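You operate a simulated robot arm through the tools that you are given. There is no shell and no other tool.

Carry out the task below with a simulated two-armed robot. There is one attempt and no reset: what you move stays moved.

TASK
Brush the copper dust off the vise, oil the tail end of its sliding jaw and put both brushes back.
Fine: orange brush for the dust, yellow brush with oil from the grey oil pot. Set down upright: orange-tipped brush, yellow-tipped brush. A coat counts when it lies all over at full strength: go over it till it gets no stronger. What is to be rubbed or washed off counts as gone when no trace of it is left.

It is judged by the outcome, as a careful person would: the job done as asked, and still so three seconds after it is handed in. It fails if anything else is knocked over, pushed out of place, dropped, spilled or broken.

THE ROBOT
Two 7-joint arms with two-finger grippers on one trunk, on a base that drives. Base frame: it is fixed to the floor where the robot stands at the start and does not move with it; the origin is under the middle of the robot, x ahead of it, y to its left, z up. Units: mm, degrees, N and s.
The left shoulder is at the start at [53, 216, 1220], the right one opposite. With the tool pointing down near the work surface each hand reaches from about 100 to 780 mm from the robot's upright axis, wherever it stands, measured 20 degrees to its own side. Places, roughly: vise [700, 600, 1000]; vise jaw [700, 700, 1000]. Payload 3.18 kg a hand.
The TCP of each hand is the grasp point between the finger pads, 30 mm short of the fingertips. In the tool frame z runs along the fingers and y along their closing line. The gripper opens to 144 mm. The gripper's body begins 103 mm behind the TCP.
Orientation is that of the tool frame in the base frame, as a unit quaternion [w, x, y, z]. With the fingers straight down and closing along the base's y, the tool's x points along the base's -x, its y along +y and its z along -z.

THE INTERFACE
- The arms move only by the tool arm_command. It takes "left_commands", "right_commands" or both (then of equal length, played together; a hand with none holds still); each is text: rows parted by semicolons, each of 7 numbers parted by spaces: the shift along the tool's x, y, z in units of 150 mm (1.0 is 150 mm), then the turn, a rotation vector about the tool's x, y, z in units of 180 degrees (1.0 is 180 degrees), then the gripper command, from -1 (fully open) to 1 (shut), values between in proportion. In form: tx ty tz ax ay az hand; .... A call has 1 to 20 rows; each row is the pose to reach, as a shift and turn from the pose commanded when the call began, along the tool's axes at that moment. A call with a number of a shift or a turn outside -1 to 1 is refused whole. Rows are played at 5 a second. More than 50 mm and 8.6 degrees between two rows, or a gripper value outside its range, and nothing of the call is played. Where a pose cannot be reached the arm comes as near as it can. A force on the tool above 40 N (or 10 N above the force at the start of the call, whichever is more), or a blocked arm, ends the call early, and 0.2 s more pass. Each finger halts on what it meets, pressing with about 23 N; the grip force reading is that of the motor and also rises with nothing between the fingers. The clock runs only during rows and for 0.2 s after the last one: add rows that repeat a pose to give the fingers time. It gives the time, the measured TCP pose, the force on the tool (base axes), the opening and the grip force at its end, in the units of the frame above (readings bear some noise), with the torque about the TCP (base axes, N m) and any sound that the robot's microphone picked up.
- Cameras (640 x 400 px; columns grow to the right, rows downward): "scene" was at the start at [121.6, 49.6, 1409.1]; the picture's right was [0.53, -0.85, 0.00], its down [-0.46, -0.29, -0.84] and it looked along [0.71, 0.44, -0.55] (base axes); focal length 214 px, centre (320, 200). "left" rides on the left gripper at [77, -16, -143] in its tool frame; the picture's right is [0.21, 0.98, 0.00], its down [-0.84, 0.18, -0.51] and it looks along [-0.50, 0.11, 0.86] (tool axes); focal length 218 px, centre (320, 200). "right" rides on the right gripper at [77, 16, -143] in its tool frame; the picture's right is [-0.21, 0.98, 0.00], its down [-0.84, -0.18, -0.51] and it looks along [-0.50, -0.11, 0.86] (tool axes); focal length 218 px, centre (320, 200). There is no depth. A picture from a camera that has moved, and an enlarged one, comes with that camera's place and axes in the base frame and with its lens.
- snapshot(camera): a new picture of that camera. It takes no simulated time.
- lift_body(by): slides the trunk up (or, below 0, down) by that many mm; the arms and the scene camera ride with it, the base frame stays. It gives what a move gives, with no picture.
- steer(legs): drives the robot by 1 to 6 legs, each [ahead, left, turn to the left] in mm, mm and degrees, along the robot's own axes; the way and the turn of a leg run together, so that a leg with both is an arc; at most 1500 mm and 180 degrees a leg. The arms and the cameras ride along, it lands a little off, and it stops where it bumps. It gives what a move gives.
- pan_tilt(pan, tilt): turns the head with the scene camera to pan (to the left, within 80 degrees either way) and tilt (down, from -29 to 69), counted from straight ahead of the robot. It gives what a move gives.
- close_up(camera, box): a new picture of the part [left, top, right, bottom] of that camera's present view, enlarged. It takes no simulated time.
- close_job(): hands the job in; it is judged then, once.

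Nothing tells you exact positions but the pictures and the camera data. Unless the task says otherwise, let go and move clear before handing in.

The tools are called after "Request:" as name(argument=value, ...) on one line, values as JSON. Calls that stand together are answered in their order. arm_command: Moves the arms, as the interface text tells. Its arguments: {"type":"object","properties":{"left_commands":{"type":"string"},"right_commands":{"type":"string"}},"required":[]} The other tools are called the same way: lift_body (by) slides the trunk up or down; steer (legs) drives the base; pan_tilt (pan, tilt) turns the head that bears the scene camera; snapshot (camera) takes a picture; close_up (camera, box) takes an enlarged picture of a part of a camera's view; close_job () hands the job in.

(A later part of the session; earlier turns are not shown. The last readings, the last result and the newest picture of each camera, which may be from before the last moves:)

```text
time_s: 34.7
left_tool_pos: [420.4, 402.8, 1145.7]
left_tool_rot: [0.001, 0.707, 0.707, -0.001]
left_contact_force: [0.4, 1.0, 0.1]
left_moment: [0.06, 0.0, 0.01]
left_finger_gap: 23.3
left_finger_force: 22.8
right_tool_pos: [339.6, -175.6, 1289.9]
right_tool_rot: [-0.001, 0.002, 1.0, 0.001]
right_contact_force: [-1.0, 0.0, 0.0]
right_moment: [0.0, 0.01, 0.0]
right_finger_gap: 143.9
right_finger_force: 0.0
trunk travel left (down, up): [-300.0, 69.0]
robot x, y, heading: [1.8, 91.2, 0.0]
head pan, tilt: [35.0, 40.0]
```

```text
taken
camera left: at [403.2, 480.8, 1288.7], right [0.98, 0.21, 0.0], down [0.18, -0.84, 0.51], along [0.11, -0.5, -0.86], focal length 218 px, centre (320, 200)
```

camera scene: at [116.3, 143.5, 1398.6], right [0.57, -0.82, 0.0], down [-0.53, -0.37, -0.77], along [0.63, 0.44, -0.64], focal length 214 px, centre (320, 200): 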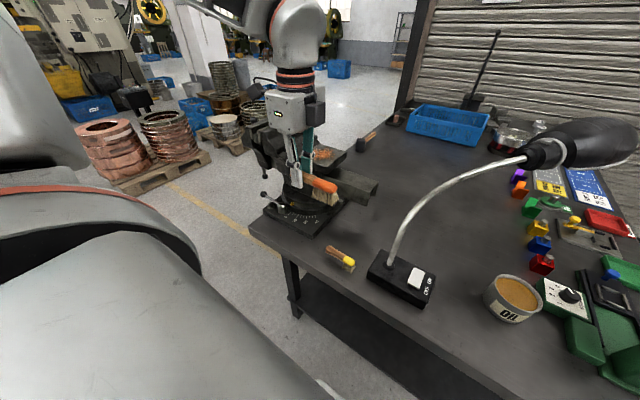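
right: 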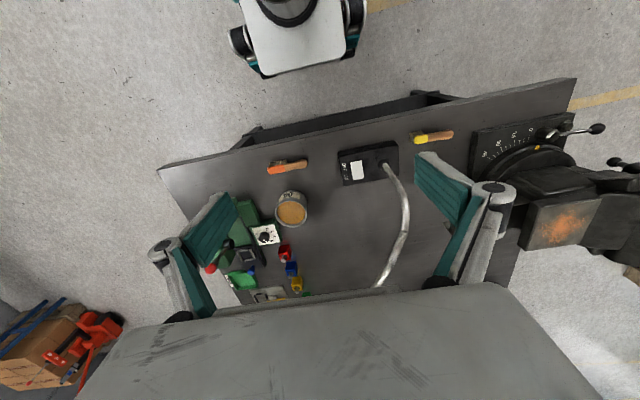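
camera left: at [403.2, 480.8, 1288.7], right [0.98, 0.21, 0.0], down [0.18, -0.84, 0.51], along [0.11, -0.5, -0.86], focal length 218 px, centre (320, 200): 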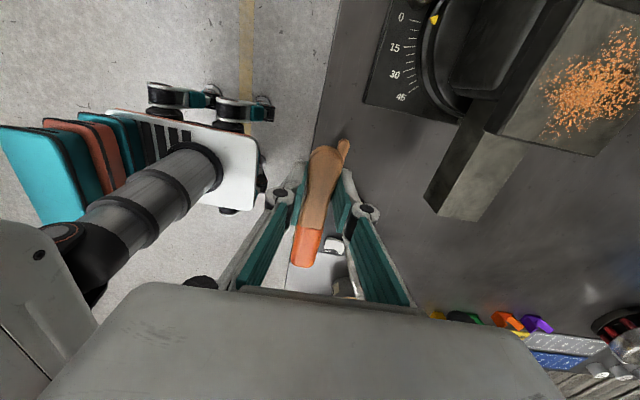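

The brush is at the vise side. I'll rotate the hand back so the brush head points away from the robot (+x) and shift toward y≈510.

Request:
arm_command(left_commands="0.06 0 0 0 0 -0.0417 1; 0.12 0 0 0 0 -0.0833 1; 0.18 0 0 0 0 -0.125 1; 0.24 0 0 0 0 -0.1667 1; 0.3 0 0 0 0 -0.2083 1; 0.36 0 0 0 0 -0.25 1; 0.42 0 0 0 0 -0.2917 1; 0.48 0 0 0 0 -0.3333 1; 0.54 0 0 0 0 -0.375 1; 0.6 0 0 0 0 -0.4167 1; 0.66 0 0 0 0 -0.4583 1; 0.72 0 0 0 0 -0.5 1")

Request:
snapshot(camera="scene")

Request:
snapshot(camera="left")

```text
time_s: 37.3
left_tool_pos: [421.4, 519.3, 1149.7]
left_tool_rot: [-0.001, 0.001, 1.0, -0.003]
left_contact_force: [0.4, 0.5, -0.3]
left_moment: [0.01, 0.05, 0.01]
left_finger_gap: 23.2
left_finger_force: 22.7
left hand out of reach, approached as far as the arm can: row 12
right_tool_pos: [341.0, -173.7, 1291.5]
right_tool_rot: [-0.001, 0.001, 1.0, 0.001]
right_contact_force: [-1.1, -0.3, -0.1]
right_moment: [-0.03, -0.03, 0.02]
right_finger_gap: 143.9
right_finger_force: 0.1
trunk travel left (down, up): [-300.0, 69.0]
robot x, y, heading: [0.5, 94.8, -0.1]
head pan, tilt: [35.0, 40.0]
```

```text
taken
camera scene: at [116.1, 144.1, 1398.6], right [0.57, -0.82, 0.0], down [-0.53, -0.37, -0.77], along [0.63, 0.44, -0.64], focal length 214 px, centre (320, 200)
```

scene: 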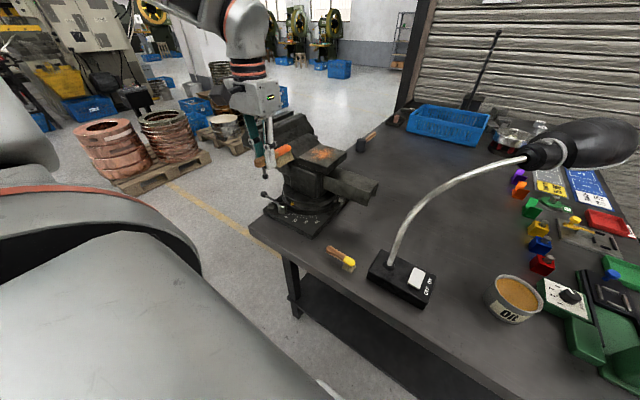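

```text
taken
camera left: at [344.4, 505.7, 1293.4], right [-0.21, 0.98, -0.01], down [0.84, 0.18, 0.5], along [0.49, 0.1, -0.86], focal length 218 px, centre (320, 200)
```

left: 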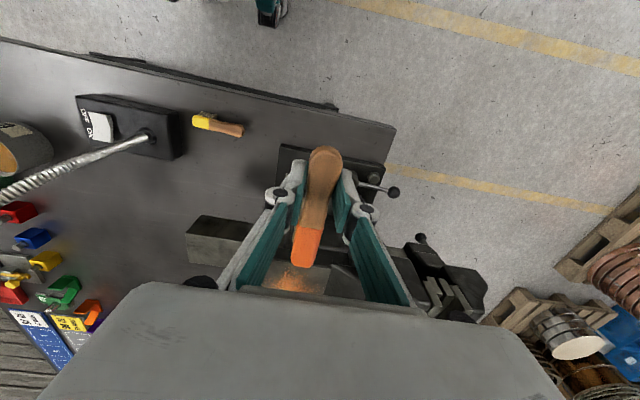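

Request:
close_up(camera="scene", box=[240, 100, 400, 200])

Request:
close_up(camera="scene", box=[290, 130, 360, 174])

```text
4.00 times, centred on (320, 150) of scene
camera zoom: at [116.1, 144.1, 1398.6], right [0.57, -0.82, 0.0], down [-0.53, -0.37, -0.77], along [0.63, 0.44, -0.64], focal length 858 px, centre (320, 400)
```

zoom: 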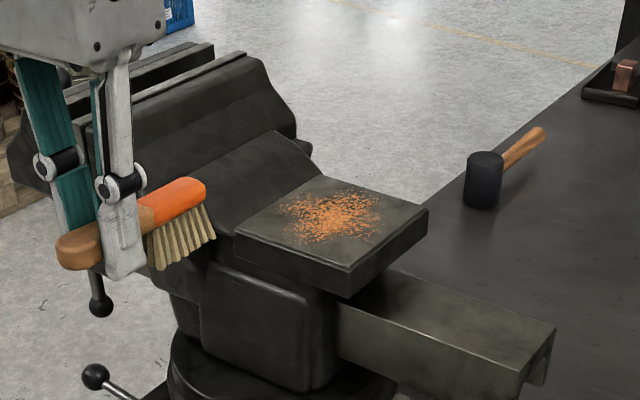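

```text
9.09 times, centred on (325, 152) of scene
camera zoom: at [116.1, 144.1, 1398.6], right [0.57, -0.82, 0.0], down [-0.53, -0.37, -0.77], along [0.63, 0.44, -0.64], focal length 1950 px, centre (274, 636)
```

zoom: 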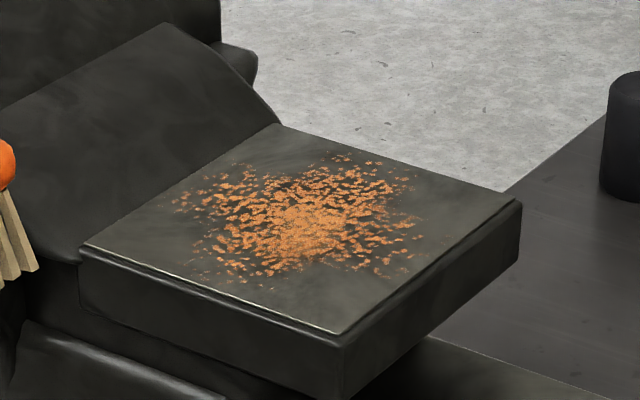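

The anvil's top spans about x 611–738, y 461–580 at z≈1040, and dust covers most of it. I'll move the brush forward above it, still clear in height.

Request:
arm_command(left_commands="-0.15 0 0 0 0 0 1; -0.3 0 0 0 0 0 1; -0.45 0 0 0 0 0 1; -0.6 0 0 0 0 0 1; -0.75 0 0 0 0 0 1; -0.92 0 0 0 0 0 1")

Request:
snapshot(camera="left")

Request:
close_up(camera="scene", box=[240, 80, 400, 180])

```text
time_s: 38.7
left_tool_pos: [560.7, 520.4, 1149.0]
left_tool_rot: [-0.001, 0.0, 1.0, 0.0]
left_contact_force: [0.2, 0.2, -0.7]
left_moment: [0.01, 0.09, 0.01]
left_finger_gap: 23.3
left_finger_force: 22.3
right_tool_pos: [342.2, -174.9, 1291.8]
right_tool_rot: [-0.001, 0.002, 1.0, 0.001]
right_contact_force: [1.0, -0.1, 0.0]
right_moment: [0.02, 0.04, -0.01]
right_finger_gap: 143.9
right_finger_force: 0.0
trunk travel left (down, up): [-300.0, 69.0]
robot x, y, heading: [-0.3, 94.3, 0.0]
head pan, tilt: [35.0, 40.0]
```

```text
taken
camera left: at [483.5, 504.7, 1293.0], right [-0.21, 0.98, 0.0], down [0.84, 0.18, 0.51], along [0.5, 0.1, -0.86], focal length 218 px, centre (320, 200)
```

left: 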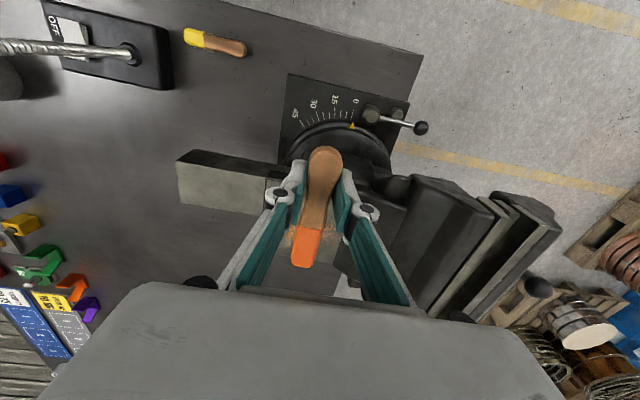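

```text
4.00 times, centred on (320, 130) of scene
camera zoom: at [117.4, 143.6, 1398.5], right [0.57, -0.82, 0.0], down [-0.53, -0.37, -0.77], along [0.63, 0.44, -0.64], focal length 858 px, centre (320, 480)
```

zoom: 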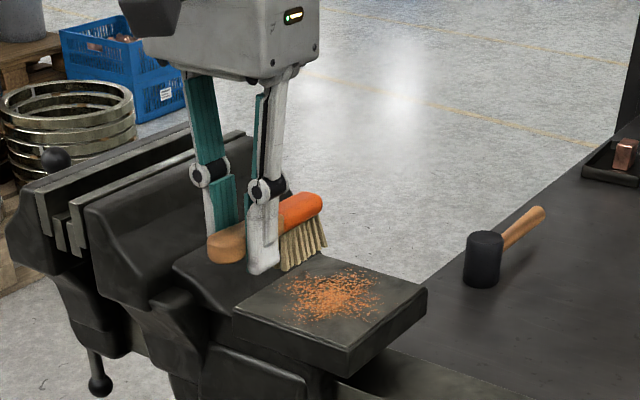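

The arm is well within reach here. I'll lower the brush to just above the anvil and check the gap.

Request:
arm_command(left_commands="-0.13 0 0.1 0 0 0 1; -0.26 0 0.2 0 0 0 1; -0.26 0 0.3 0 0 0 1; -0.26 0 0.37 0 0 0 1; -0.26 0 0.38 0 0 0 1")

Request:
snapshot(camera="left")

Request:
close_up(camera="scene", box=[280, 110, 370, 166])

```text
time_s: 39.9
left_tool_pos: [598.6, 518.7, 1092.1]
left_tool_rot: [0.001, 0.0, 1.0, -0.001]
left_contact_force: [0.6, 0.8, -0.6]
left_moment: [0.02, 0.04, 0.0]
left_finger_gap: 23.3
left_finger_force: 23.3
right_tool_pos: [340.6, -174.8, 1291.5]
right_tool_rot: [-0.001, 0.002, 1.0, 0.001]
right_contact_force: [-0.3, -0.7, 0.1]
right_moment: [-0.01, -0.03, 0.0]
right_finger_gap: 143.9
right_finger_force: 0.1
trunk travel left (down, up): [-300.0, 69.0]
robot x, y, heading: [-1.5, 90.9, -0.2]
head pan, tilt: [35.0, 40.0]
```

```text
taken
camera left: at [520.9, 503.9, 1236.3], right [-0.21, 0.98, 0.0], down [0.84, 0.18, 0.51], along [0.5, 0.1, -0.86], focal length 218 px, centre (320, 200)
```

left: 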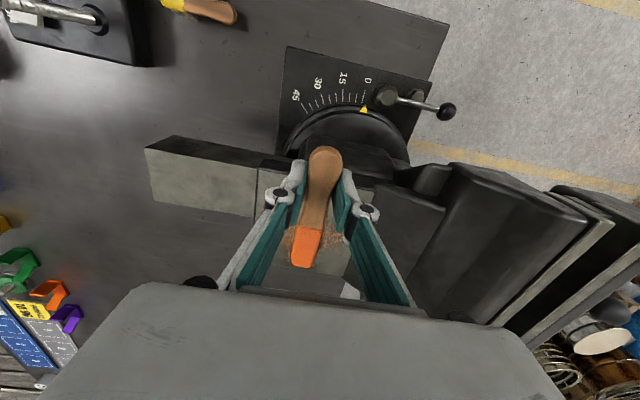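

```text
7.11 times, centred on (325, 138) of scene
camera zoom: at [116.0, 143.4, 1398.7], right [0.57, -0.82, 0.0], down [-0.53, -0.37, -0.77], along [0.63, 0.44, -0.64], focal length 1525 px, centre (284, 641)
```

zoom: 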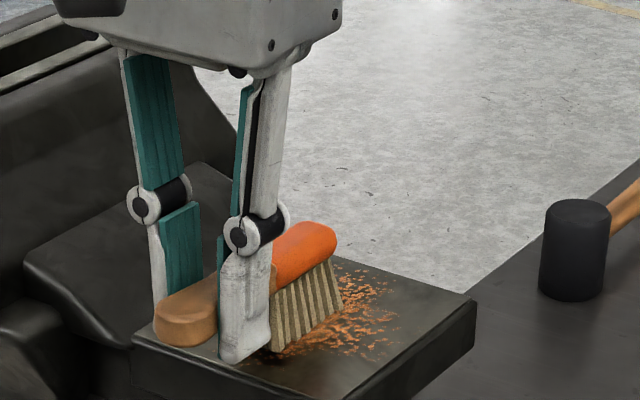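

The bristles hover just over the surface. I'll lower a few millimetres in fine steps and watch the force.

Request:
arm_command(left_commands="0 0 0.007 0 0 0 1; 0 0 0.013 0 0 0 1; 0 0 0.02 0 0 0 1; 0 0 0.027 0 0 0 1")

Request:
close_up(camera="scene", box=[280, 110, 370, 166])

```text
time_s: 40.9
left_tool_pos: [597.6, 519.2, 1089.0]
left_tool_rot: [0.0, 0.0, 1.0, -0.001]
left_contact_force: [0.0, -0.3, -1.0]
left_moment: [-0.01, 0.08, 0.01]
left_finger_gap: 23.0
left_finger_force: 22.7
right_tool_pos: [339.8, -174.4, 1291.2]
right_tool_rot: [-0.001, 0.002, 1.0, 0.001]
right_contact_force: [-0.5, -0.9, -0.1]
right_moment: [-0.01, 0.0, 0.02]
right_finger_gap: 144.1
right_finger_force: 0.0
trunk travel left (down, up): [-300.0, 69.0]
robot x, y, heading: [-5.1, 88.4, -0.2]
head pan, tilt: [35.0, 40.0]
```

```text
7.11 times, centred on (325, 138) of scene
camera zoom: at [116.3, 143.5, 1398.6], right [0.57, -0.82, 0.0], down [-0.53, -0.37, -0.77], along [0.63, 0.44, -0.64], focal length 1525 px, centre (284, 641)
```

zoom: 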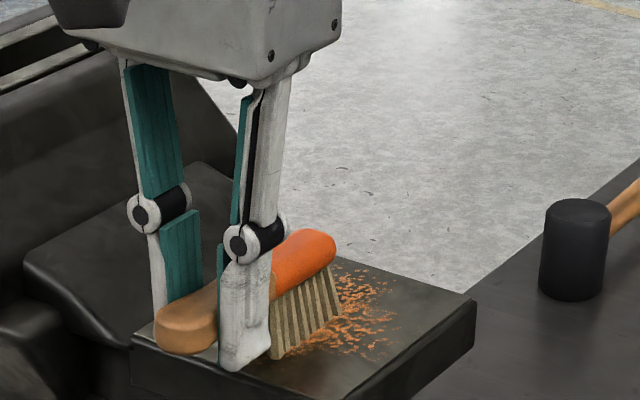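

Request:
arm_command(left_commands="0 0 0.007 0 0 0 1; 0 0 0.013 0 0 0 1; 0 0 0.02 0 0 0 1; 0 0 0.027 0 0 0 1")

Request:
close_up(camera="scene", box=[280, 110, 370, 166])

```text
time_s: 41.9
left_tool_pos: [597.5, 518.5, 1086.6]
left_tool_rot: [0.003, 0.0, 1.0, 0.0]
left_contact_force: [-0.3, 2.2, 13.9]
left_moment: [0.03, -0.34, 0.06]
left_finger_gap: 23.2
left_finger_force: 22.9
right_tool_pos: [339.2, -175.1, 1291.3]
right_tool_rot: [0.0, 0.002, 1.0, 0.002]
right_contact_force: [0.2, -0.5, -0.4]
right_moment: [0.0, 0.02, 0.0]
right_finger_gap: 144.2
right_finger_force: 0.1
trunk travel left (down, up): [-300.0, 69.0]
robot x, y, heading: [-1.0, 86.8, -0.1]
head pan, tilt: [35.0, 40.0]
```

```text
7.11 times, centred on (325, 138) of scene
camera zoom: at [115.0, 142.9, 1399.0], right [0.57, -0.82, 0.0], down [-0.53, -0.37, -0.77], along [0.63, 0.44, -0.64], focal length 1525 px, centre (284, 641)
```

zoom: 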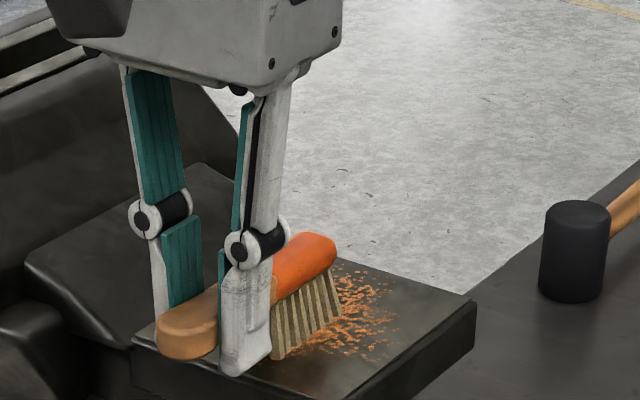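

Contact is made at about z=1087 with ~14 N. I'll do a trial stroke along x and see what it does to the dust.

Request:
arm_command(left_commands="-0.08 0 0 0 0 0 1; -0.16 0 0 0 0 0 1; -0.24 0 0 0 0 0 1; -0.32 0 0 0 0 0 1; -0.38 0 0 0 0 0 1; -0.28 0 0 0 0 0 1; -0.18 0 0 0 0 0 1; -0.08 0 0 0 0 0 1; 0.02 0 0 0 0 0 1; 0.12 0 0 0 0 0 1")

Request:
close_up(camera="scene", box=[280, 110, 370, 166])

Request:
snapshot(camera="left")

```text
time_s: 44.1
left_tool_pos: [579.7, 518.8, 1083.8]
left_tool_rot: [-0.001, -0.001, 1.0, -0.001]
left_contact_force: [0.8, -0.3, 7.6]
left_moment: [0.0, -0.25, -0.03]
left_finger_gap: 23.0
left_finger_force: 23.0
right_tool_pos: [339.5, -175.1, 1291.5]
right_tool_rot: [0.0, 0.002, 1.0, 0.001]
right_contact_force: [-0.2, -0.1, 0.0]
right_moment: [0.01, 0.02, -0.04]
right_finger_gap: 144.0
right_finger_force: 0.0
trunk travel left (down, up): [-300.0, 69.0]
robot x, y, heading: [3.0, 90.0, 0.0]
head pan, tilt: [35.0, 40.0]
```

```text
7.11 times, centred on (325, 138) of scene
camera zoom: at [115.4, 143.1, 1398.7], right [0.57, -0.82, 0.0], down [-0.53, -0.37, -0.77], along [0.63, 0.44, -0.64], focal length 1525 px, centre (284, 641)
```

zoom: 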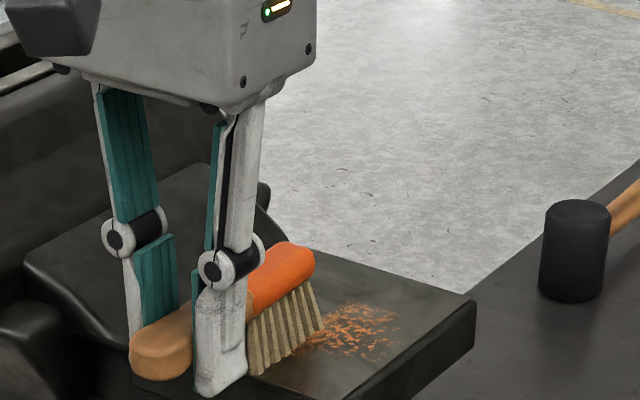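

```text
taken
camera left: at [502.7, 503.6, 1228.4], right [-0.21, 0.98, 0.0], down [0.84, 0.18, 0.51], along [0.5, 0.1, -0.86], focal length 218 px, centre (320, 200)
```

left: 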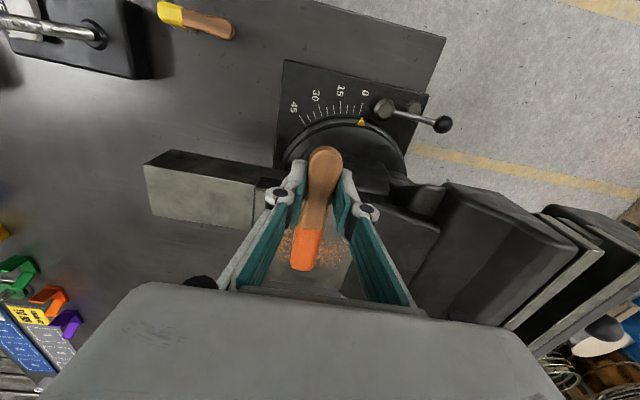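

The bristles remove dust as they pass. I'll now run a serpentine over the +y half of the anvil.

Request:
arm_command(left_commands="0 0.087 0 0 0 0 1; -0.13 0.087 0 0 0 0 1; -0.26 0.087 0 0 0 0 1; -0.39 0.087 0 0 0 0 1; -0.5 0.087 0 0 0 0 1; -0.5 0.187 0 0 0 0 1; -0.37 0.187 0 0 0 0 1; -0.24 0.187 0 0 0 0 1; -0.11 0.187 0 0 0 0 1; 0.03 0.187 0 0 0 0 1; 0.03 0.287 0 0 0 0 1; -0.13 0.287 0 0 0 0 1; -0.26 0.287 0 0 0 0 1; -0.39 0.287 0 0 0 0 1; -0.5 0.287 0 0 0 0 1; -0.33 0.287 0 0 0 0 1; -0.16 0.287 0 0 0 0 1; 0.03 0.287 0 0 0 0 1; 0.03 0.15 0 0 0 0 1; 0.03 0 0 0 0 0 1")

Request:
close_up(camera="scene", box=[280, 110, 370, 166])

```text
time_s: 48.3
left_tool_pos: [574.8, 519.6, 1085.3]
left_tool_rot: [0.0, 0.001, 1.0, -0.001]
left_contact_force: [-0.6, 0.8, -1.4]
left_moment: [0.02, 0.05, 0.0]
left_finger_gap: 23.2
left_finger_force: 22.8
right_tool_pos: [339.2, -174.8, 1291.4]
right_tool_rot: [0.0, 0.002, 1.0, 0.002]
right_contact_force: [0.1, -0.2, -0.4]
right_moment: [0.05, -0.04, 0.03]
right_finger_gap: 143.9
right_finger_force: 0.0
trunk travel left (down, up): [-300.0, 69.0]
robot x, y, heading: [0.3, 90.0, -0.0]
head pan, tilt: [35.0, 40.0]
```

```text
7.11 times, centred on (325, 138) of scene
camera zoom: at [115.8, 143.3, 1398.7], right [0.57, -0.82, 0.0], down [-0.53, -0.37, -0.77], along [0.63, 0.44, -0.64], focal length 1525 px, centre (284, 641)
```

zoom: 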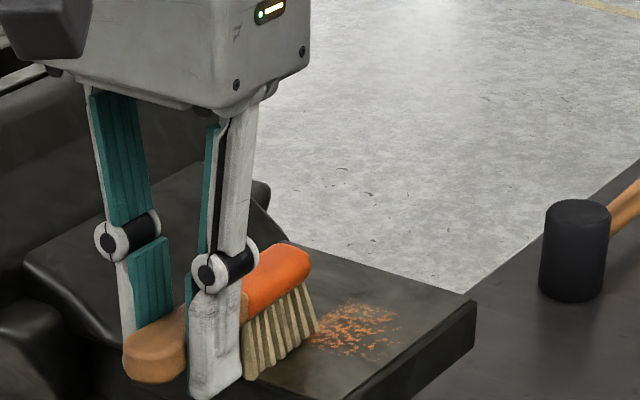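

The +y half looks cleaned; remaining dust is on the -y side. I'll lower by 2 mm to keep contact and run the serpentine there.

Request:
arm_command(left_commands="0 -0.06 0.013 0 0 0 1; -0.13 -0.06 0.013 0 0 0 1; -0.26 -0.06 0.013 0 0 0 1; -0.39 -0.06 0.013 0 0 0 1; -0.53 -0.06 0.013 0 0 0 1; -0.53 -0.14 0.013 0 0 0 1; -0.4 -0.14 0.013 0 0 0 1; -0.27 -0.14 0.013 0 0 0 1; -0.14 -0.14 0.013 0 0 0 1; 0 -0.14 0.013 0 0 0 1; 0 -0.23 0.013 0 0 0 1; -0.13 -0.23 0.013 0 0 0 1; -0.26 -0.23 0.013 0 0 0 1; -0.39 -0.23 0.013 0 0 0 1; -0.53 -0.23 0.013 0 0 0 1; -0.53 -0.31 0.013 0 0 0 1; -0.4 -0.31 0.013 0 0 0 1; -0.27 -0.31 0.013 0 0 0 1; -0.14 -0.31 0.013 0 0 0 1; 0 -0.31 0.013 0 0 0 1")

Request:
close_up(camera="scene", box=[280, 110, 370, 166])

Request:
snapshot(camera="left")

```text
time_s: 52.5
left_tool_pos: [584.5, 495.3, 1094.4]
left_tool_rot: [-0.004, 0.005, 1.0, -0.005]
left_contact_force: [-0.6, 0.9, -0.9]
left_moment: [0.02, 0.02, -0.01]
left_finger_gap: 22.9
left_finger_force: 23.1
left hand out of reach, approached as far as the arm can: row 10, 11, 12, 13, 18, 19, 20
right_tool_pos: [338.8, -174.8, 1291.6]
right_tool_rot: [0.0, 0.001, 1.0, 0.0]
right_contact_force: [0.1, -0.4, -0.1]
right_moment: [-0.01, -0.02, 0.01]
right_finger_gap: 143.8
right_finger_force: 0.0
trunk travel left (down, up): [-300.0, 69.0]
robot x, y, heading: [0.9, 94.3, 0.0]
head pan, tilt: [35.0, 40.0]
```

```text
7.11 times, centred on (325, 138) of scene
camera zoom: at [115.6, 143.6, 1398.7], right [0.57, -0.82, 0.0], down [-0.53, -0.37, -0.77], along [0.63, 0.44, -0.64], focal length 1525 px, centre (284, 641)
```

zoom: 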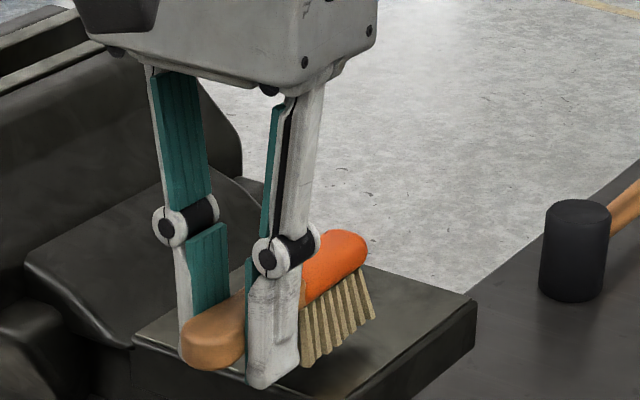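

```text
taken
camera left: at [509.6, 482.3, 1238.1], right [-0.2, 0.98, -0.01], down [0.85, 0.18, 0.5], along [0.49, 0.09, -0.87], focal length 218 px, centre (320, 200)
```

left: 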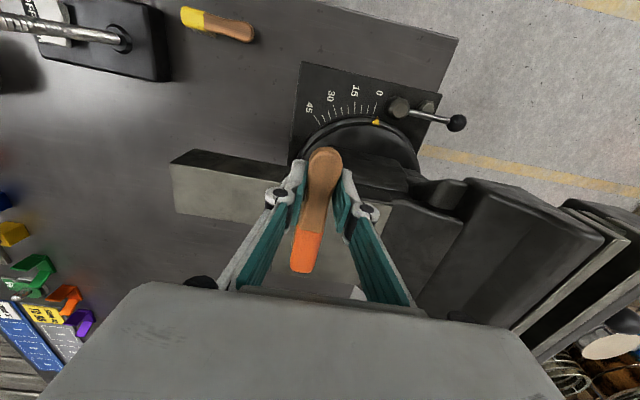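

The dust looks mostly gone. I'll lift the brush away to inspect the anvil.

Request:
arm_command(left_commands="0 0 -0.13 0 0 0 1; 0 0.1 -0.26 0 0 0 1; 0.1 0.25 -0.4 0 0 0 1; 0.3 0.3 -0.4 0 0 0 1; 0.5 0.3 -0.4 0 0 0 1; 0.7 0.3 -0.4 0 0 0 1")

Request:
close_up(camera="scene", box=[280, 120, 370, 176])

Request:
snapshot(camera="left")

```text
time_s: 53.9
left_tool_pos: [481.1, 541.0, 1155.2]
left_tool_rot: [0.001, 0.0, 1.0, -0.001]
left_contact_force: [-0.4, 0.1, -0.9]
left_moment: [0.0, 0.05, -0.01]
left_finger_gap: 23.0
left_finger_force: 23.3
right_tool_pos: [339.8, -174.8, 1292.0]
right_tool_rot: [0.0, 0.002, 1.0, 0.001]
right_contact_force: [-0.3, 0.3, 0.1]
right_moment: [0.0, -0.05, 0.02]
right_finger_gap: 144.0
right_finger_force: 0.1
trunk travel left (down, up): [-300.0, 69.0]
robot x, y, heading: [2.5, 91.3, -0.1]
head pan, tilt: [35.0, 40.0]
```

```text
7.11 times, centred on (325, 148) of scene
camera zoom: at [115.0, 143.6, 1398.8], right [0.57, -0.82, 0.0], down [-0.53, -0.37, -0.77], along [0.63, 0.44, -0.64], focal length 1525 px, centre (284, 570)
```

zoom: 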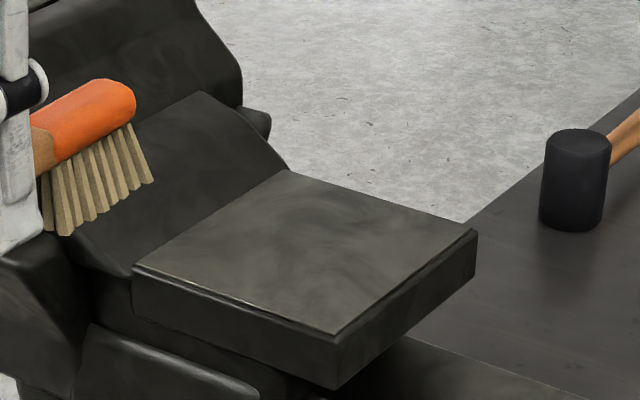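

```text
taken
camera left: at [403.3, 526.7, 1298.3], right [-0.21, 0.98, 0.0], down [0.84, 0.18, 0.51], along [0.5, 0.1, -0.86], focal length 218 px, centre (320, 200)
```

left: 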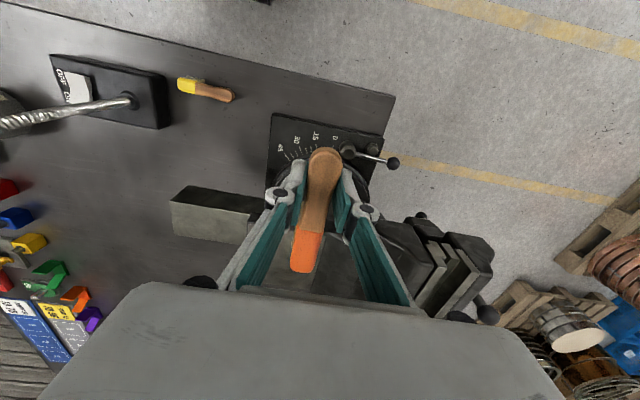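

Request:
close_up(camera="scene", box=[296, 136, 348, 168])

Request:
close_up(camera="scene", box=[270, 120, 390, 240])

```text
12.31 times, centred on (322, 152) of scene
camera zoom: at [115.0, 143.6, 1398.8], right [0.57, -0.82, 0.0], down [-0.53, -0.37, -0.77], along [0.63, 0.44, -0.64], focal length 2640 px, centre (295, 791)
```

zoom: 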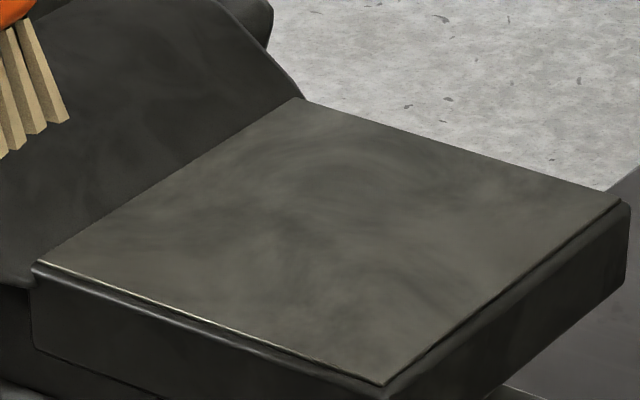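

```text
3.33 times, centred on (330, 180) of scene
camera zoom: at [115.0, 143.6, 1398.8], right [0.57, -0.82, 0.0], down [-0.53, -0.37, -0.77], along [0.63, 0.44, -0.64], focal length 715 px, centre (287, 267)
```

zoom: 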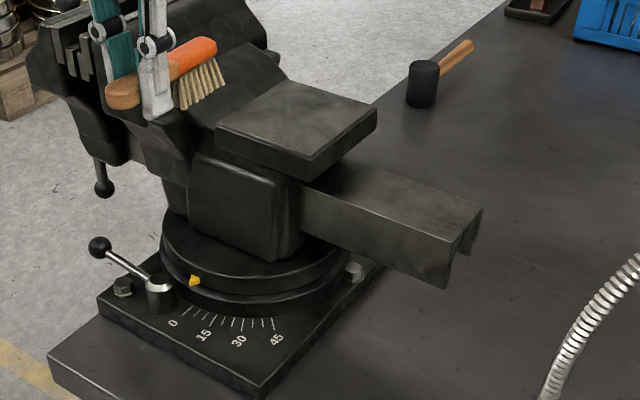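

The anvil looks clean. On the way back I'll rotate the hand for the return and inspect the anvil with the wrist camera too.

Request:
arm_command(left_commands="0.034 -0.077 0 0 0 0.0417 1; 0.068 -0.154 0 0 0 0.0833 1; 0.102 -0.231 0 0 0 0.125 1; 0.136 -0.309 0 0 0 0.1667 1; 0.17 -0.386 0 0 0 0.2083 1; 0.204 -0.463 0 0 0 0.25 1; 0.238 -0.54 0 0 0 0.2917 1; 0.272 -0.617 0 0 0 0.3333 1; 0.306 -0.694 0 0 0 0.375 1; 0.34 -0.772 0 0 0 0.4167 1; 0.374 -0.85 0 0 0 0.4583 1; 0.407 -0.927 0 0 0 0.5 1")

Request:
snapshot(camera="left")

Request:
close_up(camera="left", box=[420, 0, 640, 220])

```text
time_s: 56.5
left_tool_pos: [419.3, 401.1, 1154.6]
left_tool_rot: [0.002, 0.707, 0.707, -0.001]
left_contact_force: [-0.4, 0.3, -1.4]
left_moment: [0.04, -0.03, -0.01]
left_finger_gap: 23.0
left_finger_force: 22.9
right_tool_pos: [339.4, -174.3, 1291.7]
right_tool_rot: [-0.001, 0.002, 1.0, 0.001]
right_contact_force: [-0.4, 0.2, 0.3]
right_moment: [0.03, 0.0, 0.05]
right_finger_gap: 144.2
right_finger_force: 0.0
trunk travel left (down, up): [-300.0, 69.0]
robot x, y, heading: [0.8, 94.2, -0.1]
head pan, tilt: [35.0, 40.0]
```

```text
taken
camera left: at [403.7, 479.6, 1297.1], right [0.98, 0.21, 0.0], down [0.18, -0.84, 0.51], along [0.11, -0.5, -0.86], focal length 218 px, centre (320, 200)
```

left: 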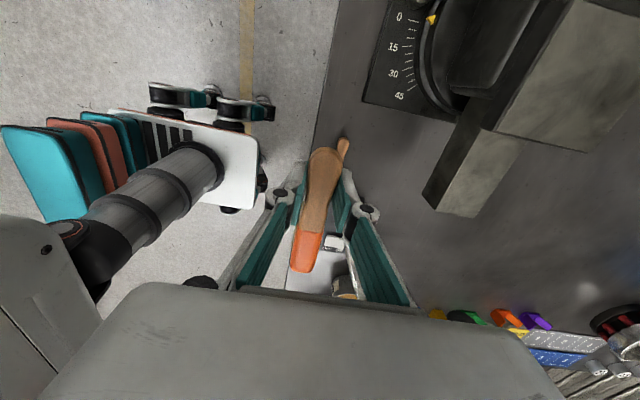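

```text
1.82 times, centred on (530, 110) of left
camera zoom: at [403.7, 479.6, 1297.1], right [0.98, 0.21, 0.0], down [0.18, -0.84, 0.51], along [0.11, -0.5, -0.86], focal length 397 px, centre (-62, 364)
```

zoom: 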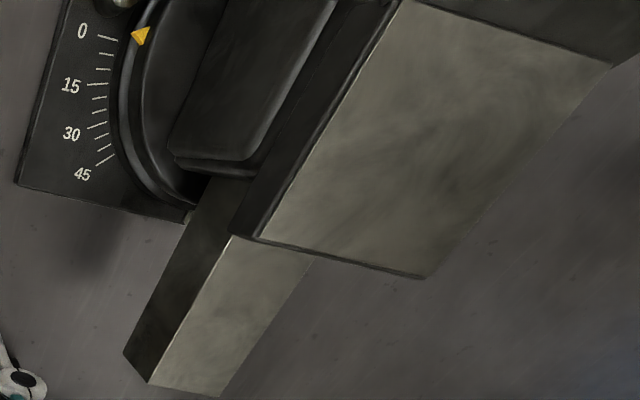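

Request:
close_up(camera="left", box=[240, 130, 400, 290])

Request:
close_up(camera="scene", box=[260, 140, 380, 220])

```text
2.50 times, centred on (320, 210) of left
camera zoom: at [403.7, 479.6, 1297.1], right [0.98, 0.21, 0.0], down [0.18, -0.84, 0.51], along [0.11, -0.5, -0.86], focal length 546 px, centre (320, 175)
```

zoom: 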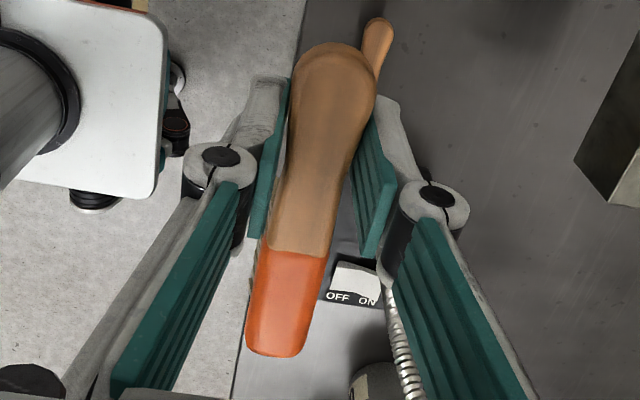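

```text
5.00 times, centred on (320, 180) of scene
camera zoom: at [116.2, 143.2, 1398.7], right [0.57, -0.82, 0.0], down [-0.53, -0.37, -0.77], along [0.63, 0.44, -0.64], focal length 1072 px, centre (320, 300)
```

zoom: 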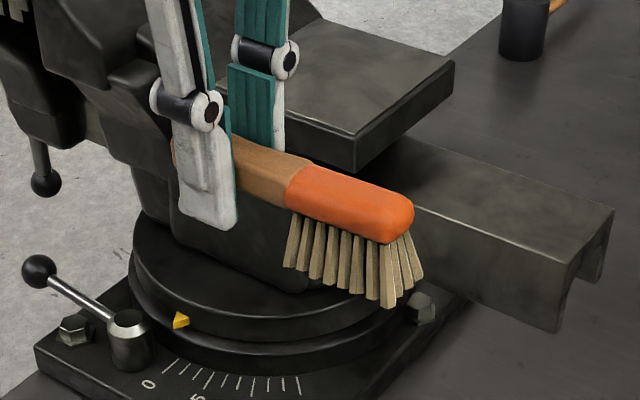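

The anvil shows no trace of dust from both views. The brush has pitched about 4° in the grip (head up), which I'll correct when placing; now strafe back to the orange brush's spot.

Request:
steer(legs=[[0, -468, 0]])

Request:
pan_tilt(pan=30, tilt=50)

Request:
snapshot(camera="scene")

```text
time_s: 61.1
left_tool_pos: [419.7, -68.1, 1152.4]
left_tool_rot: [0.001, 0.71, 0.704, -0.001]
left_contact_force: [0.6, 0.5, -1.4]
left_moment: [0.04, 0.04, 0.02]
left_finger_gap: 23.2
left_finger_force: 23.5
right_tool_pos: [336.1, -643.2, 1291.4]
right_tool_rot: [-0.001, 0.006, 1.0, 0.001]
right_contact_force: [0.3, -0.4, -0.1]
right_moment: [0.06, 0.0, 0.01]
right_finger_gap: 143.9
right_finger_force: 0.1
trunk travel left (down, up): [-300.0, 69.0]
robot x, y, heading: [-2.0, -370.7, -0.4]
head pan, tilt: [35.0, 40.0]
```

```text
time_s: 61.9
left_tool_pos: [419.5, -68.1, 1153.7]
left_tool_rot: [0.001, 0.709, 0.705, -0.001]
left_contact_force: [-0.5, 0.2, -1.2]
left_moment: [0.03, 0.02, 0.02]
left_finger_gap: 22.9
left_finger_force: 22.8
right_tool_pos: [336.3, -643.8, 1291.4]
right_tool_rot: [-0.001, 0.005, 1.0, 0.001]
right_contact_force: [-0.4, 0.1, 0.1]
right_moment: [-0.02, 0.01, -0.01]
right_finger_gap: 143.9
right_finger_force: 0.0
trunk travel left (down, up): [-300.0, 69.0]
robot x, y, heading: [-3.0, -370.6, -0.5]
head pan, tilt: [30.0, 50.0]
```

```text
taken
camera scene: at [111.4, -334.2, 1384.5], right [0.49, -0.87, 0.0], down [-0.67, -0.38, -0.64], along [0.56, 0.32, -0.77], focal length 214 px, centre (320, 200)
```

scene: 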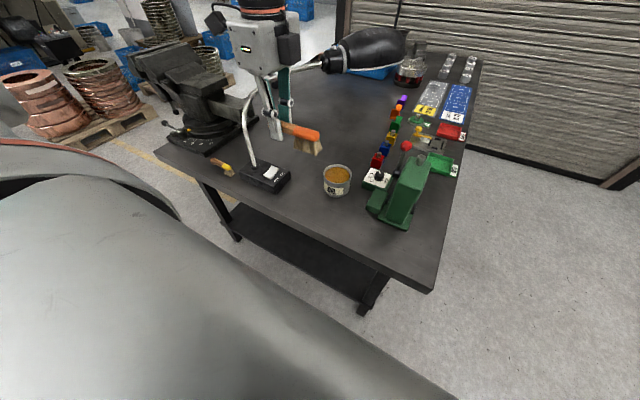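

I'll move over the original spot, lowering partway and pitching the hand about +4.3° so the brush hangs level.

Request:
arm_command(left_commands="0.01 0.13 0.05 0 0 0 1; 0.02 0.27 0.15 0 0.008 0 1; 0.02 0.4 0.3 0 0.016 0 1; 0.02 0.4 0.45 0 0.024 0 1; 0.02 0.4 0.6 0 0.024 0 1; 0.02 0.4 0.75 0 0.024 0 1; 0.02 0.4 0.9 0 0.024 0 1; 0.02 0.4 1 0 0.024 0 1")

Request:
close_up(camera="scene", box=[220, 100, 380, 220])

Request:
close_up(camera="left", box=[240, 130, 400, 290])

```text
time_s: 63.7
left_tool_pos: [479.9, -64.6, 1003.5]
left_tool_rot: [-0.025, 0.709, 0.704, 0.026]
left_contact_force: [0.0, -0.4, -0.7]
left_moment: [0.04, 0.03, 0.02]
left_finger_gap: 22.9
left_finger_force: 23.2
right_tool_pos: [335.3, -643.6, 1292.7]
right_tool_rot: [0.0, 0.005, 1.0, 0.001]
right_contact_force: [-0.4, 0.2, -0.4]
right_moment: [0.02, -0.03, 0.0]
right_finger_gap: 144.1
right_finger_force: 0.0
trunk travel left (down, up): [-300.0, 69.0]
robot x, y, heading: [-4.1, -376.3, -0.3]
head pan, tilt: [30.0, 50.0]
```

```text
3.33 times, centred on (300, 160) of scene
camera zoom: at [111.6, -334.2, 1384.4], right [0.49, -0.87, 0.0], down [-0.67, -0.38, -0.64], along [0.56, 0.32, -0.77], focal length 715 px, centre (387, 333)
```

zoom: 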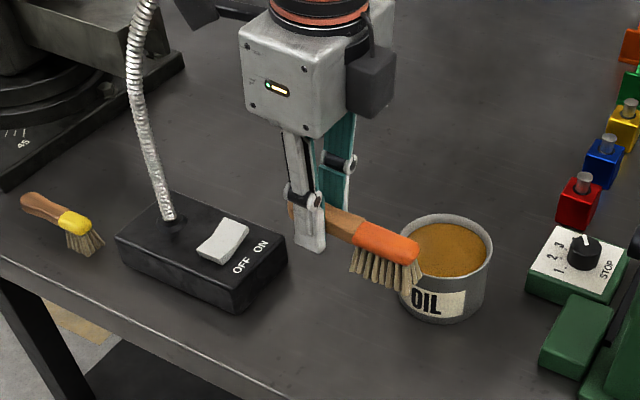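

```text
2.50 times, centred on (320, 210) of left
camera zoom: at [463.7, 2.1, 1152.0], right [0.98, 0.2, 0.02], down [0.17, -0.88, 0.44], along [0.1, -0.43, -0.9], focal length 546 px, centre (320, 175)
```

zoom: 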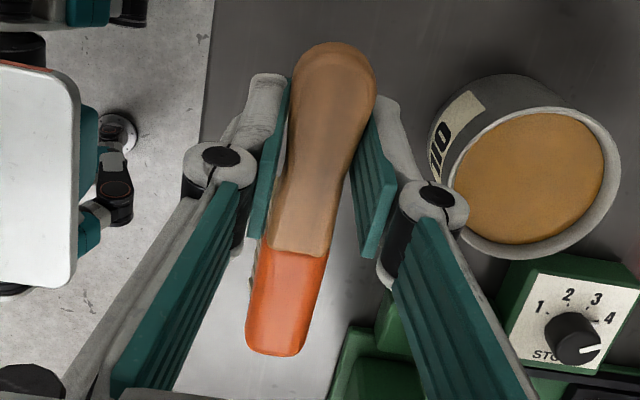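

The brush hangs roughly level above its original spot. I'll go straight down to just above contact.

Request:
arm_command(left_commands="-0.015 0 0.2 0 0 0 1; -0.03 0 0.4 0 0 0 1; -0.045 0 0.6 0 0 0 1; -0.06 0 0.78 0 0 0 1; -0.068 0 0.9 0 0 0 1; -0.075 0 0.99 0 0 0 1")

Request:
close_up(camera="scene", box=[250, 140, 350, 210])

```text
time_s: 65.1
left_tool_pos: [480.8, -64.9, 852.5]
left_tool_rot: [-0.025, 0.71, 0.704, 0.026]
left_contact_force: [0.8, -0.2, -1.3]
left_moment: [0.06, 0.03, 0.0]
left_finger_gap: 23.1
left_finger_force: 23.0
right_tool_pos: [336.9, -642.7, 1291.4]
right_tool_rot: [-0.001, 0.005, 1.0, 0.001]
right_contact_force: [-0.3, 0.1, 0.0]
right_moment: [0.0, -0.02, 0.0]
right_finger_gap: 143.9
right_finger_force: 0.0
trunk travel left (down, up): [-300.0, 69.0]
robot x, y, heading: [-0.8, -376.5, -0.6]
head pan, tilt: [30.0, 50.0]
```

```text
5.71 times, centred on (300, 175) of scene
camera zoom: at [111.7, -334.2, 1384.4], right [0.49, -0.87, 0.0], down [-0.67, -0.38, -0.64], along [0.56, 0.32, -0.77], focal length 1226 px, centre (434, 343)
```

zoom: 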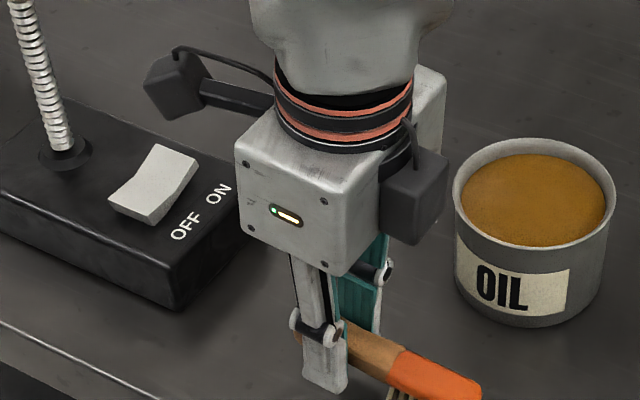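

Request:
arm_command(left_commands="0 0 0.01 0 0 0 1; -0.001 0 0.02 0 0 0 1; -0.002 0 0.03 0 0 0 1; -0.003 0 0.037 0 0 0 1; -0.003 0 0.037 0 0 0 1")

Request:
close_up(camera="scene", box=[270, 170, 350, 220])

Request:
close_up(camera="left", box=[240, 130, 400, 290])

```text
time_s: 66.3
left_tool_pos: [480.7, -65.7, 848.0]
left_tool_rot: [-0.026, 0.709, 0.704, 0.026]
left_contact_force: [0.3, -0.5, 0.1]
left_moment: [0.11, 0.01, -0.03]
left_finger_gap: 23.3
left_finger_force: 23.3
right_tool_pos: [336.6, -644.3, 1292.4]
right_tool_rot: [-0.001, 0.005, 1.0, 0.0]
right_contact_force: [-0.3, -1.0, 0.4]
right_moment: [-0.05, -0.01, 0.01]
right_finger_gap: 144.0
right_finger_force: 0.2
trunk travel left (down, up): [-300.0, 69.0]
robot x, y, heading: [-2.4, -376.4, -0.6]
head pan, tilt: [30.0, 50.0]
```

```text
8.00 times, centred on (310, 195) of scene
camera zoom: at [111.4, -334.3, 1384.5], right [0.49, -0.87, 0.0], down [-0.67, -0.38, -0.64], along [0.56, 0.32, -0.77], focal length 1716 px, centre (400, 240)
```

zoom: 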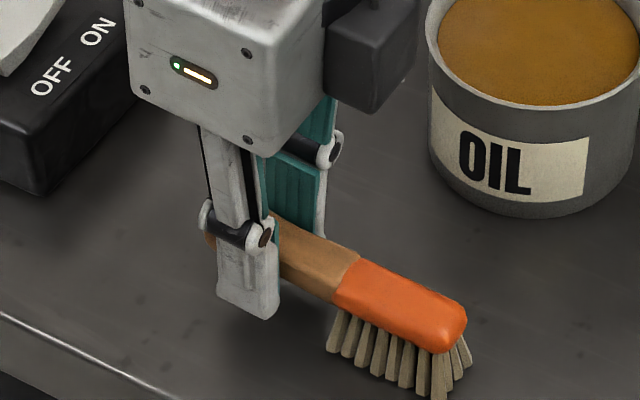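

```text
2.50 times, centred on (320, 210) of left
camera zoom: at [464.2, 1.6, 997.7], right [0.98, 0.2, 0.02], down [0.17, -0.88, 0.44], along [0.1, -0.43, -0.9], focal length 546 px, centre (320, 175)
```

zoom: 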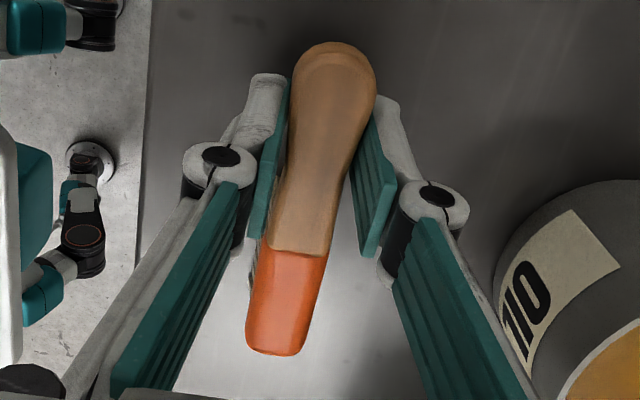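

Request:
arm_command(left_commands="0 0 0.005 0 0 0 1; -0.001 0 0.01 0 0 0 1; -0.001 0 0.013 0 0 0 1; -0.001 0 0.013 0 0 0 1")

```text
time_s: 67.3
left_tool_pos: [479.4, -66.4, 846.5]
left_tool_rot: [-0.025, 0.71, 0.704, 0.026]
left_contact_force: [-0.3, 1.0, 1.6]
left_moment: [-0.18, 0.0, 0.06]
left_finger_gap: 23.1
left_finger_force: 23.2
right_tool_pos: [336.1, -643.2, 1292.2]
right_tool_rot: [0.0, 0.005, 1.0, 0.001]
right_contact_force: [-0.7, -0.4, 0.4]
right_moment: [0.03, -0.02, -0.02]
right_finger_gap: 143.8
right_finger_force: 0.1
trunk travel left (down, up): [-300.0, 69.0]
robot x, y, heading: [-1.4, -375.6, -0.5]
head pan, tilt: [30.0, 50.0]
```

Request:
arm_command(left_commands="0 0 0.004 0 0 0 1; 0 0 0.007 0 0 0 1; 0 0 0.007 0 0 0 1")

Request:
close_up(camera="scene", box=[270, 170, 350, 220])

```text
time_s: 68.1
left_tool_pos: [479.1, -65.3, 845.8]
left_tool_rot: [-0.025, 0.709, 0.705, 0.026]
left_contact_force: [0.8, 3.0, 6.3]
left_moment: [-0.47, -0.02, 0.05]
left_finger_gap: 23.2
left_finger_force: 23.0
right_tool_pos: [335.9, -643.1, 1291.8]
right_tool_rot: [-0.001, 0.005, 1.0, 0.001]
right_contact_force: [0.1, -0.1, -0.1]
right_moment: [0.03, -0.02, 0.02]
right_finger_gap: 143.7
right_finger_force: 0.1
trunk travel left (down, up): [-300.0, 69.0]
robot x, y, heading: [-4.0, -375.1, -0.2]
head pan, tilt: [30.0, 50.0]
```

```text
8.00 times, centred on (310, 195) of scene
camera zoom: at [111.0, -334.3, 1384.5], right [0.49, -0.87, 0.0], down [-0.67, -0.38, -0.64], along [0.56, 0.32, -0.77], focal length 1716 px, centre (400, 240)
```

zoom: 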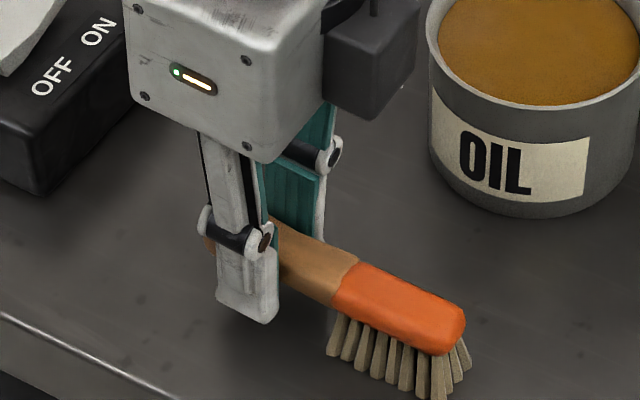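

Request:
arm_command(left_commands="0 0 0 0 -0.003 0 1; 0 0 0 0 -0.006 0 1; 0 0 0 0 -0.006 0 1")

```text
time_s: 68.9
left_tool_pos: [480.3, -66.0, 845.7]
left_tool_rot: [-0.018, 0.709, 0.704, 0.019]
left_contact_force: [-0.2, -0.3, -0.8]
left_moment: [0.06, -0.03, 0.0]
left_finger_gap: 23.0
left_finger_force: 23.1
right_tool_pos: [335.2, -643.9, 1291.6]
right_tool_rot: [-0.001, 0.005, 1.0, 0.001]
right_contact_force: [0.2, -0.5, 0.3]
right_moment: [-0.02, 0.0, 0.01]
right_finger_gap: 143.9
right_finger_force: 0.0
trunk travel left (down, up): [-300.0, 69.0]
robot x, y, heading: [-5.9, -375.4, -0.1]
head pan, tilt: [30.0, 50.0]
```

Request:
arm_command(left_commands="0 0 0.004 0 0 0 1; 0 0 0.008 0 0 0 1; 0 0 0.008 0 0 0 1")

```text
time_s: 69.7
left_tool_pos: [479.0, -65.3, 845.7]
left_tool_rot: [-0.019, 0.709, 0.705, 0.02]
left_contact_force: [-0.9, 0.2, -0.6]
left_moment: [0.05, -0.01, 0.01]
left_finger_gap: 23.2
left_finger_force: 23.0
right_tool_pos: [335.6, -643.6, 1291.2]
right_tool_rot: [-0.001, 0.005, 1.0, 0.001]
right_contact_force: [0.5, 0.4, -0.7]
right_moment: [0.02, -0.01, -0.03]
right_finger_gap: 144.1
right_finger_force: 0.1
trunk travel left (down, up): [-300.0, 69.0]
robot x, y, heading: [-1.5, -375.6, -0.7]
head pan, tilt: [30.0, 50.0]
```

Request:
arm_command(left_commands="0 0 0.004 0 0 0 1; 0 0 0.008 0 0 0 1; 0 0 0.011 0 0 0 1; 0 0 0.011 0 0 0 1")

```text
time_s: 70.7
left_tool_pos: [481.9, -65.4, 844.2]
left_tool_rot: [-0.019, 0.709, 0.704, 0.02]
left_contact_force: [1.0, 3.4, 7.1]
left_moment: [-0.35, -0.03, -0.02]
left_finger_gap: 23.1
left_finger_force: 22.4
right_tool_pos: [335.3, -643.5, 1292.0]
right_tool_rot: [0.0, 0.005, 1.0, 0.001]
right_contact_force: [-0.6, 0.5, -0.4]
right_moment: [-0.06, 0.02, -0.01]
right_finger_gap: 144.2
right_finger_force: 0.0
trunk travel left (down, up): [-300.0, 69.0]
robot x, y, heading: [-2.3, -378.1, -0.4]
head pan, tilt: [30.0, 50.0]
```

The bristles now press nearly evenly on the bench. I'll ease off slightly and open the fingers.

Request:
arm_command(left_commands="0 0 -0.005 0 0 0 1; 0 0 -0.005 0 0 0 0.6; 0 0 -0.005 0 0 0 0.4; 0 0 -0.005 0 0 0 0.2; 0 0 -0.005 0 0 0 0.15; 0 0 -0.005 0 0 0 0.15")

Request:
close_up(camera="scene", box=[270, 170, 350, 220])

Request:
snapshot(camera="left")

```text
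time_s: 72.1
left_tool_pos: [481.0, -65.2, 843.7]
left_tool_rot: [-0.019, 0.709, 0.704, 0.019]
left_contact_force: [0.0, -0.1, 0.6]
left_moment: [0.0, 0.0, -0.01]
left_finger_gap: 61.1
left_finger_force: 0.2
right_tool_pos: [336.0, -644.6, 1290.6]
right_tool_rot: [-0.001, 0.005, 1.0, 0.0]
right_contact_force: [0.3, -0.3, 0.2]
right_moment: [0.02, 0.01, -0.01]
right_finger_gap: 144.2
right_finger_force: 0.1
trunk travel left (down, up): [-300.0, 69.0]
robot x, y, heading: [-1.7, -376.7, -0.5]
head pan, tilt: [30.0, 50.0]
```

```text
8.00 times, centred on (310, 195) of scene
camera zoom: at [111.3, -334.3, 1384.5], right [0.49, -0.87, 0.0], down [-0.67, -0.38, -0.64], along [0.56, 0.32, -0.77], focal length 1716 px, centre (400, 240)
```

zoom: 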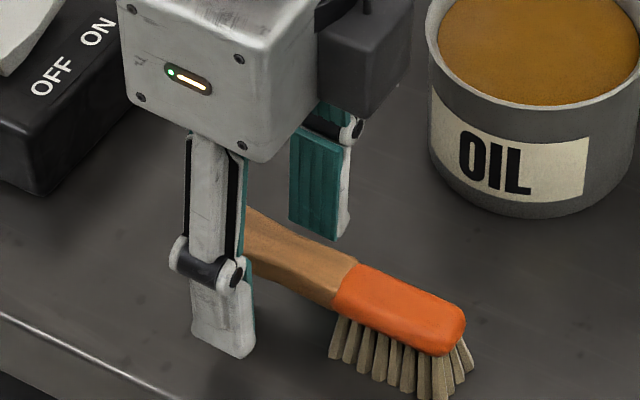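

```text
taken
camera left: at [464.2, 4.6, 991.9], right [0.98, 0.2, 0.01], down [0.17, -0.87, 0.46], along [0.1, -0.45, -0.89], focal length 218 px, centre (320, 200)
```

left: 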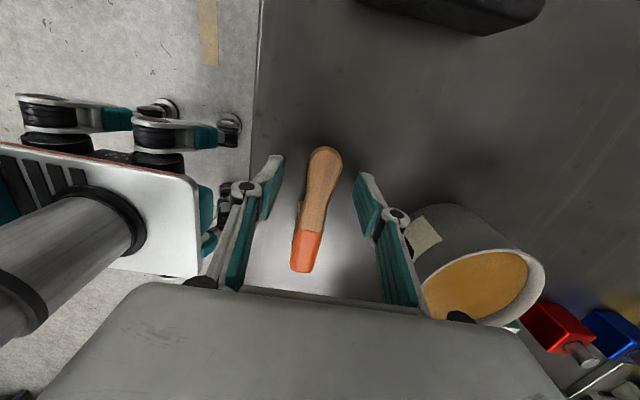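

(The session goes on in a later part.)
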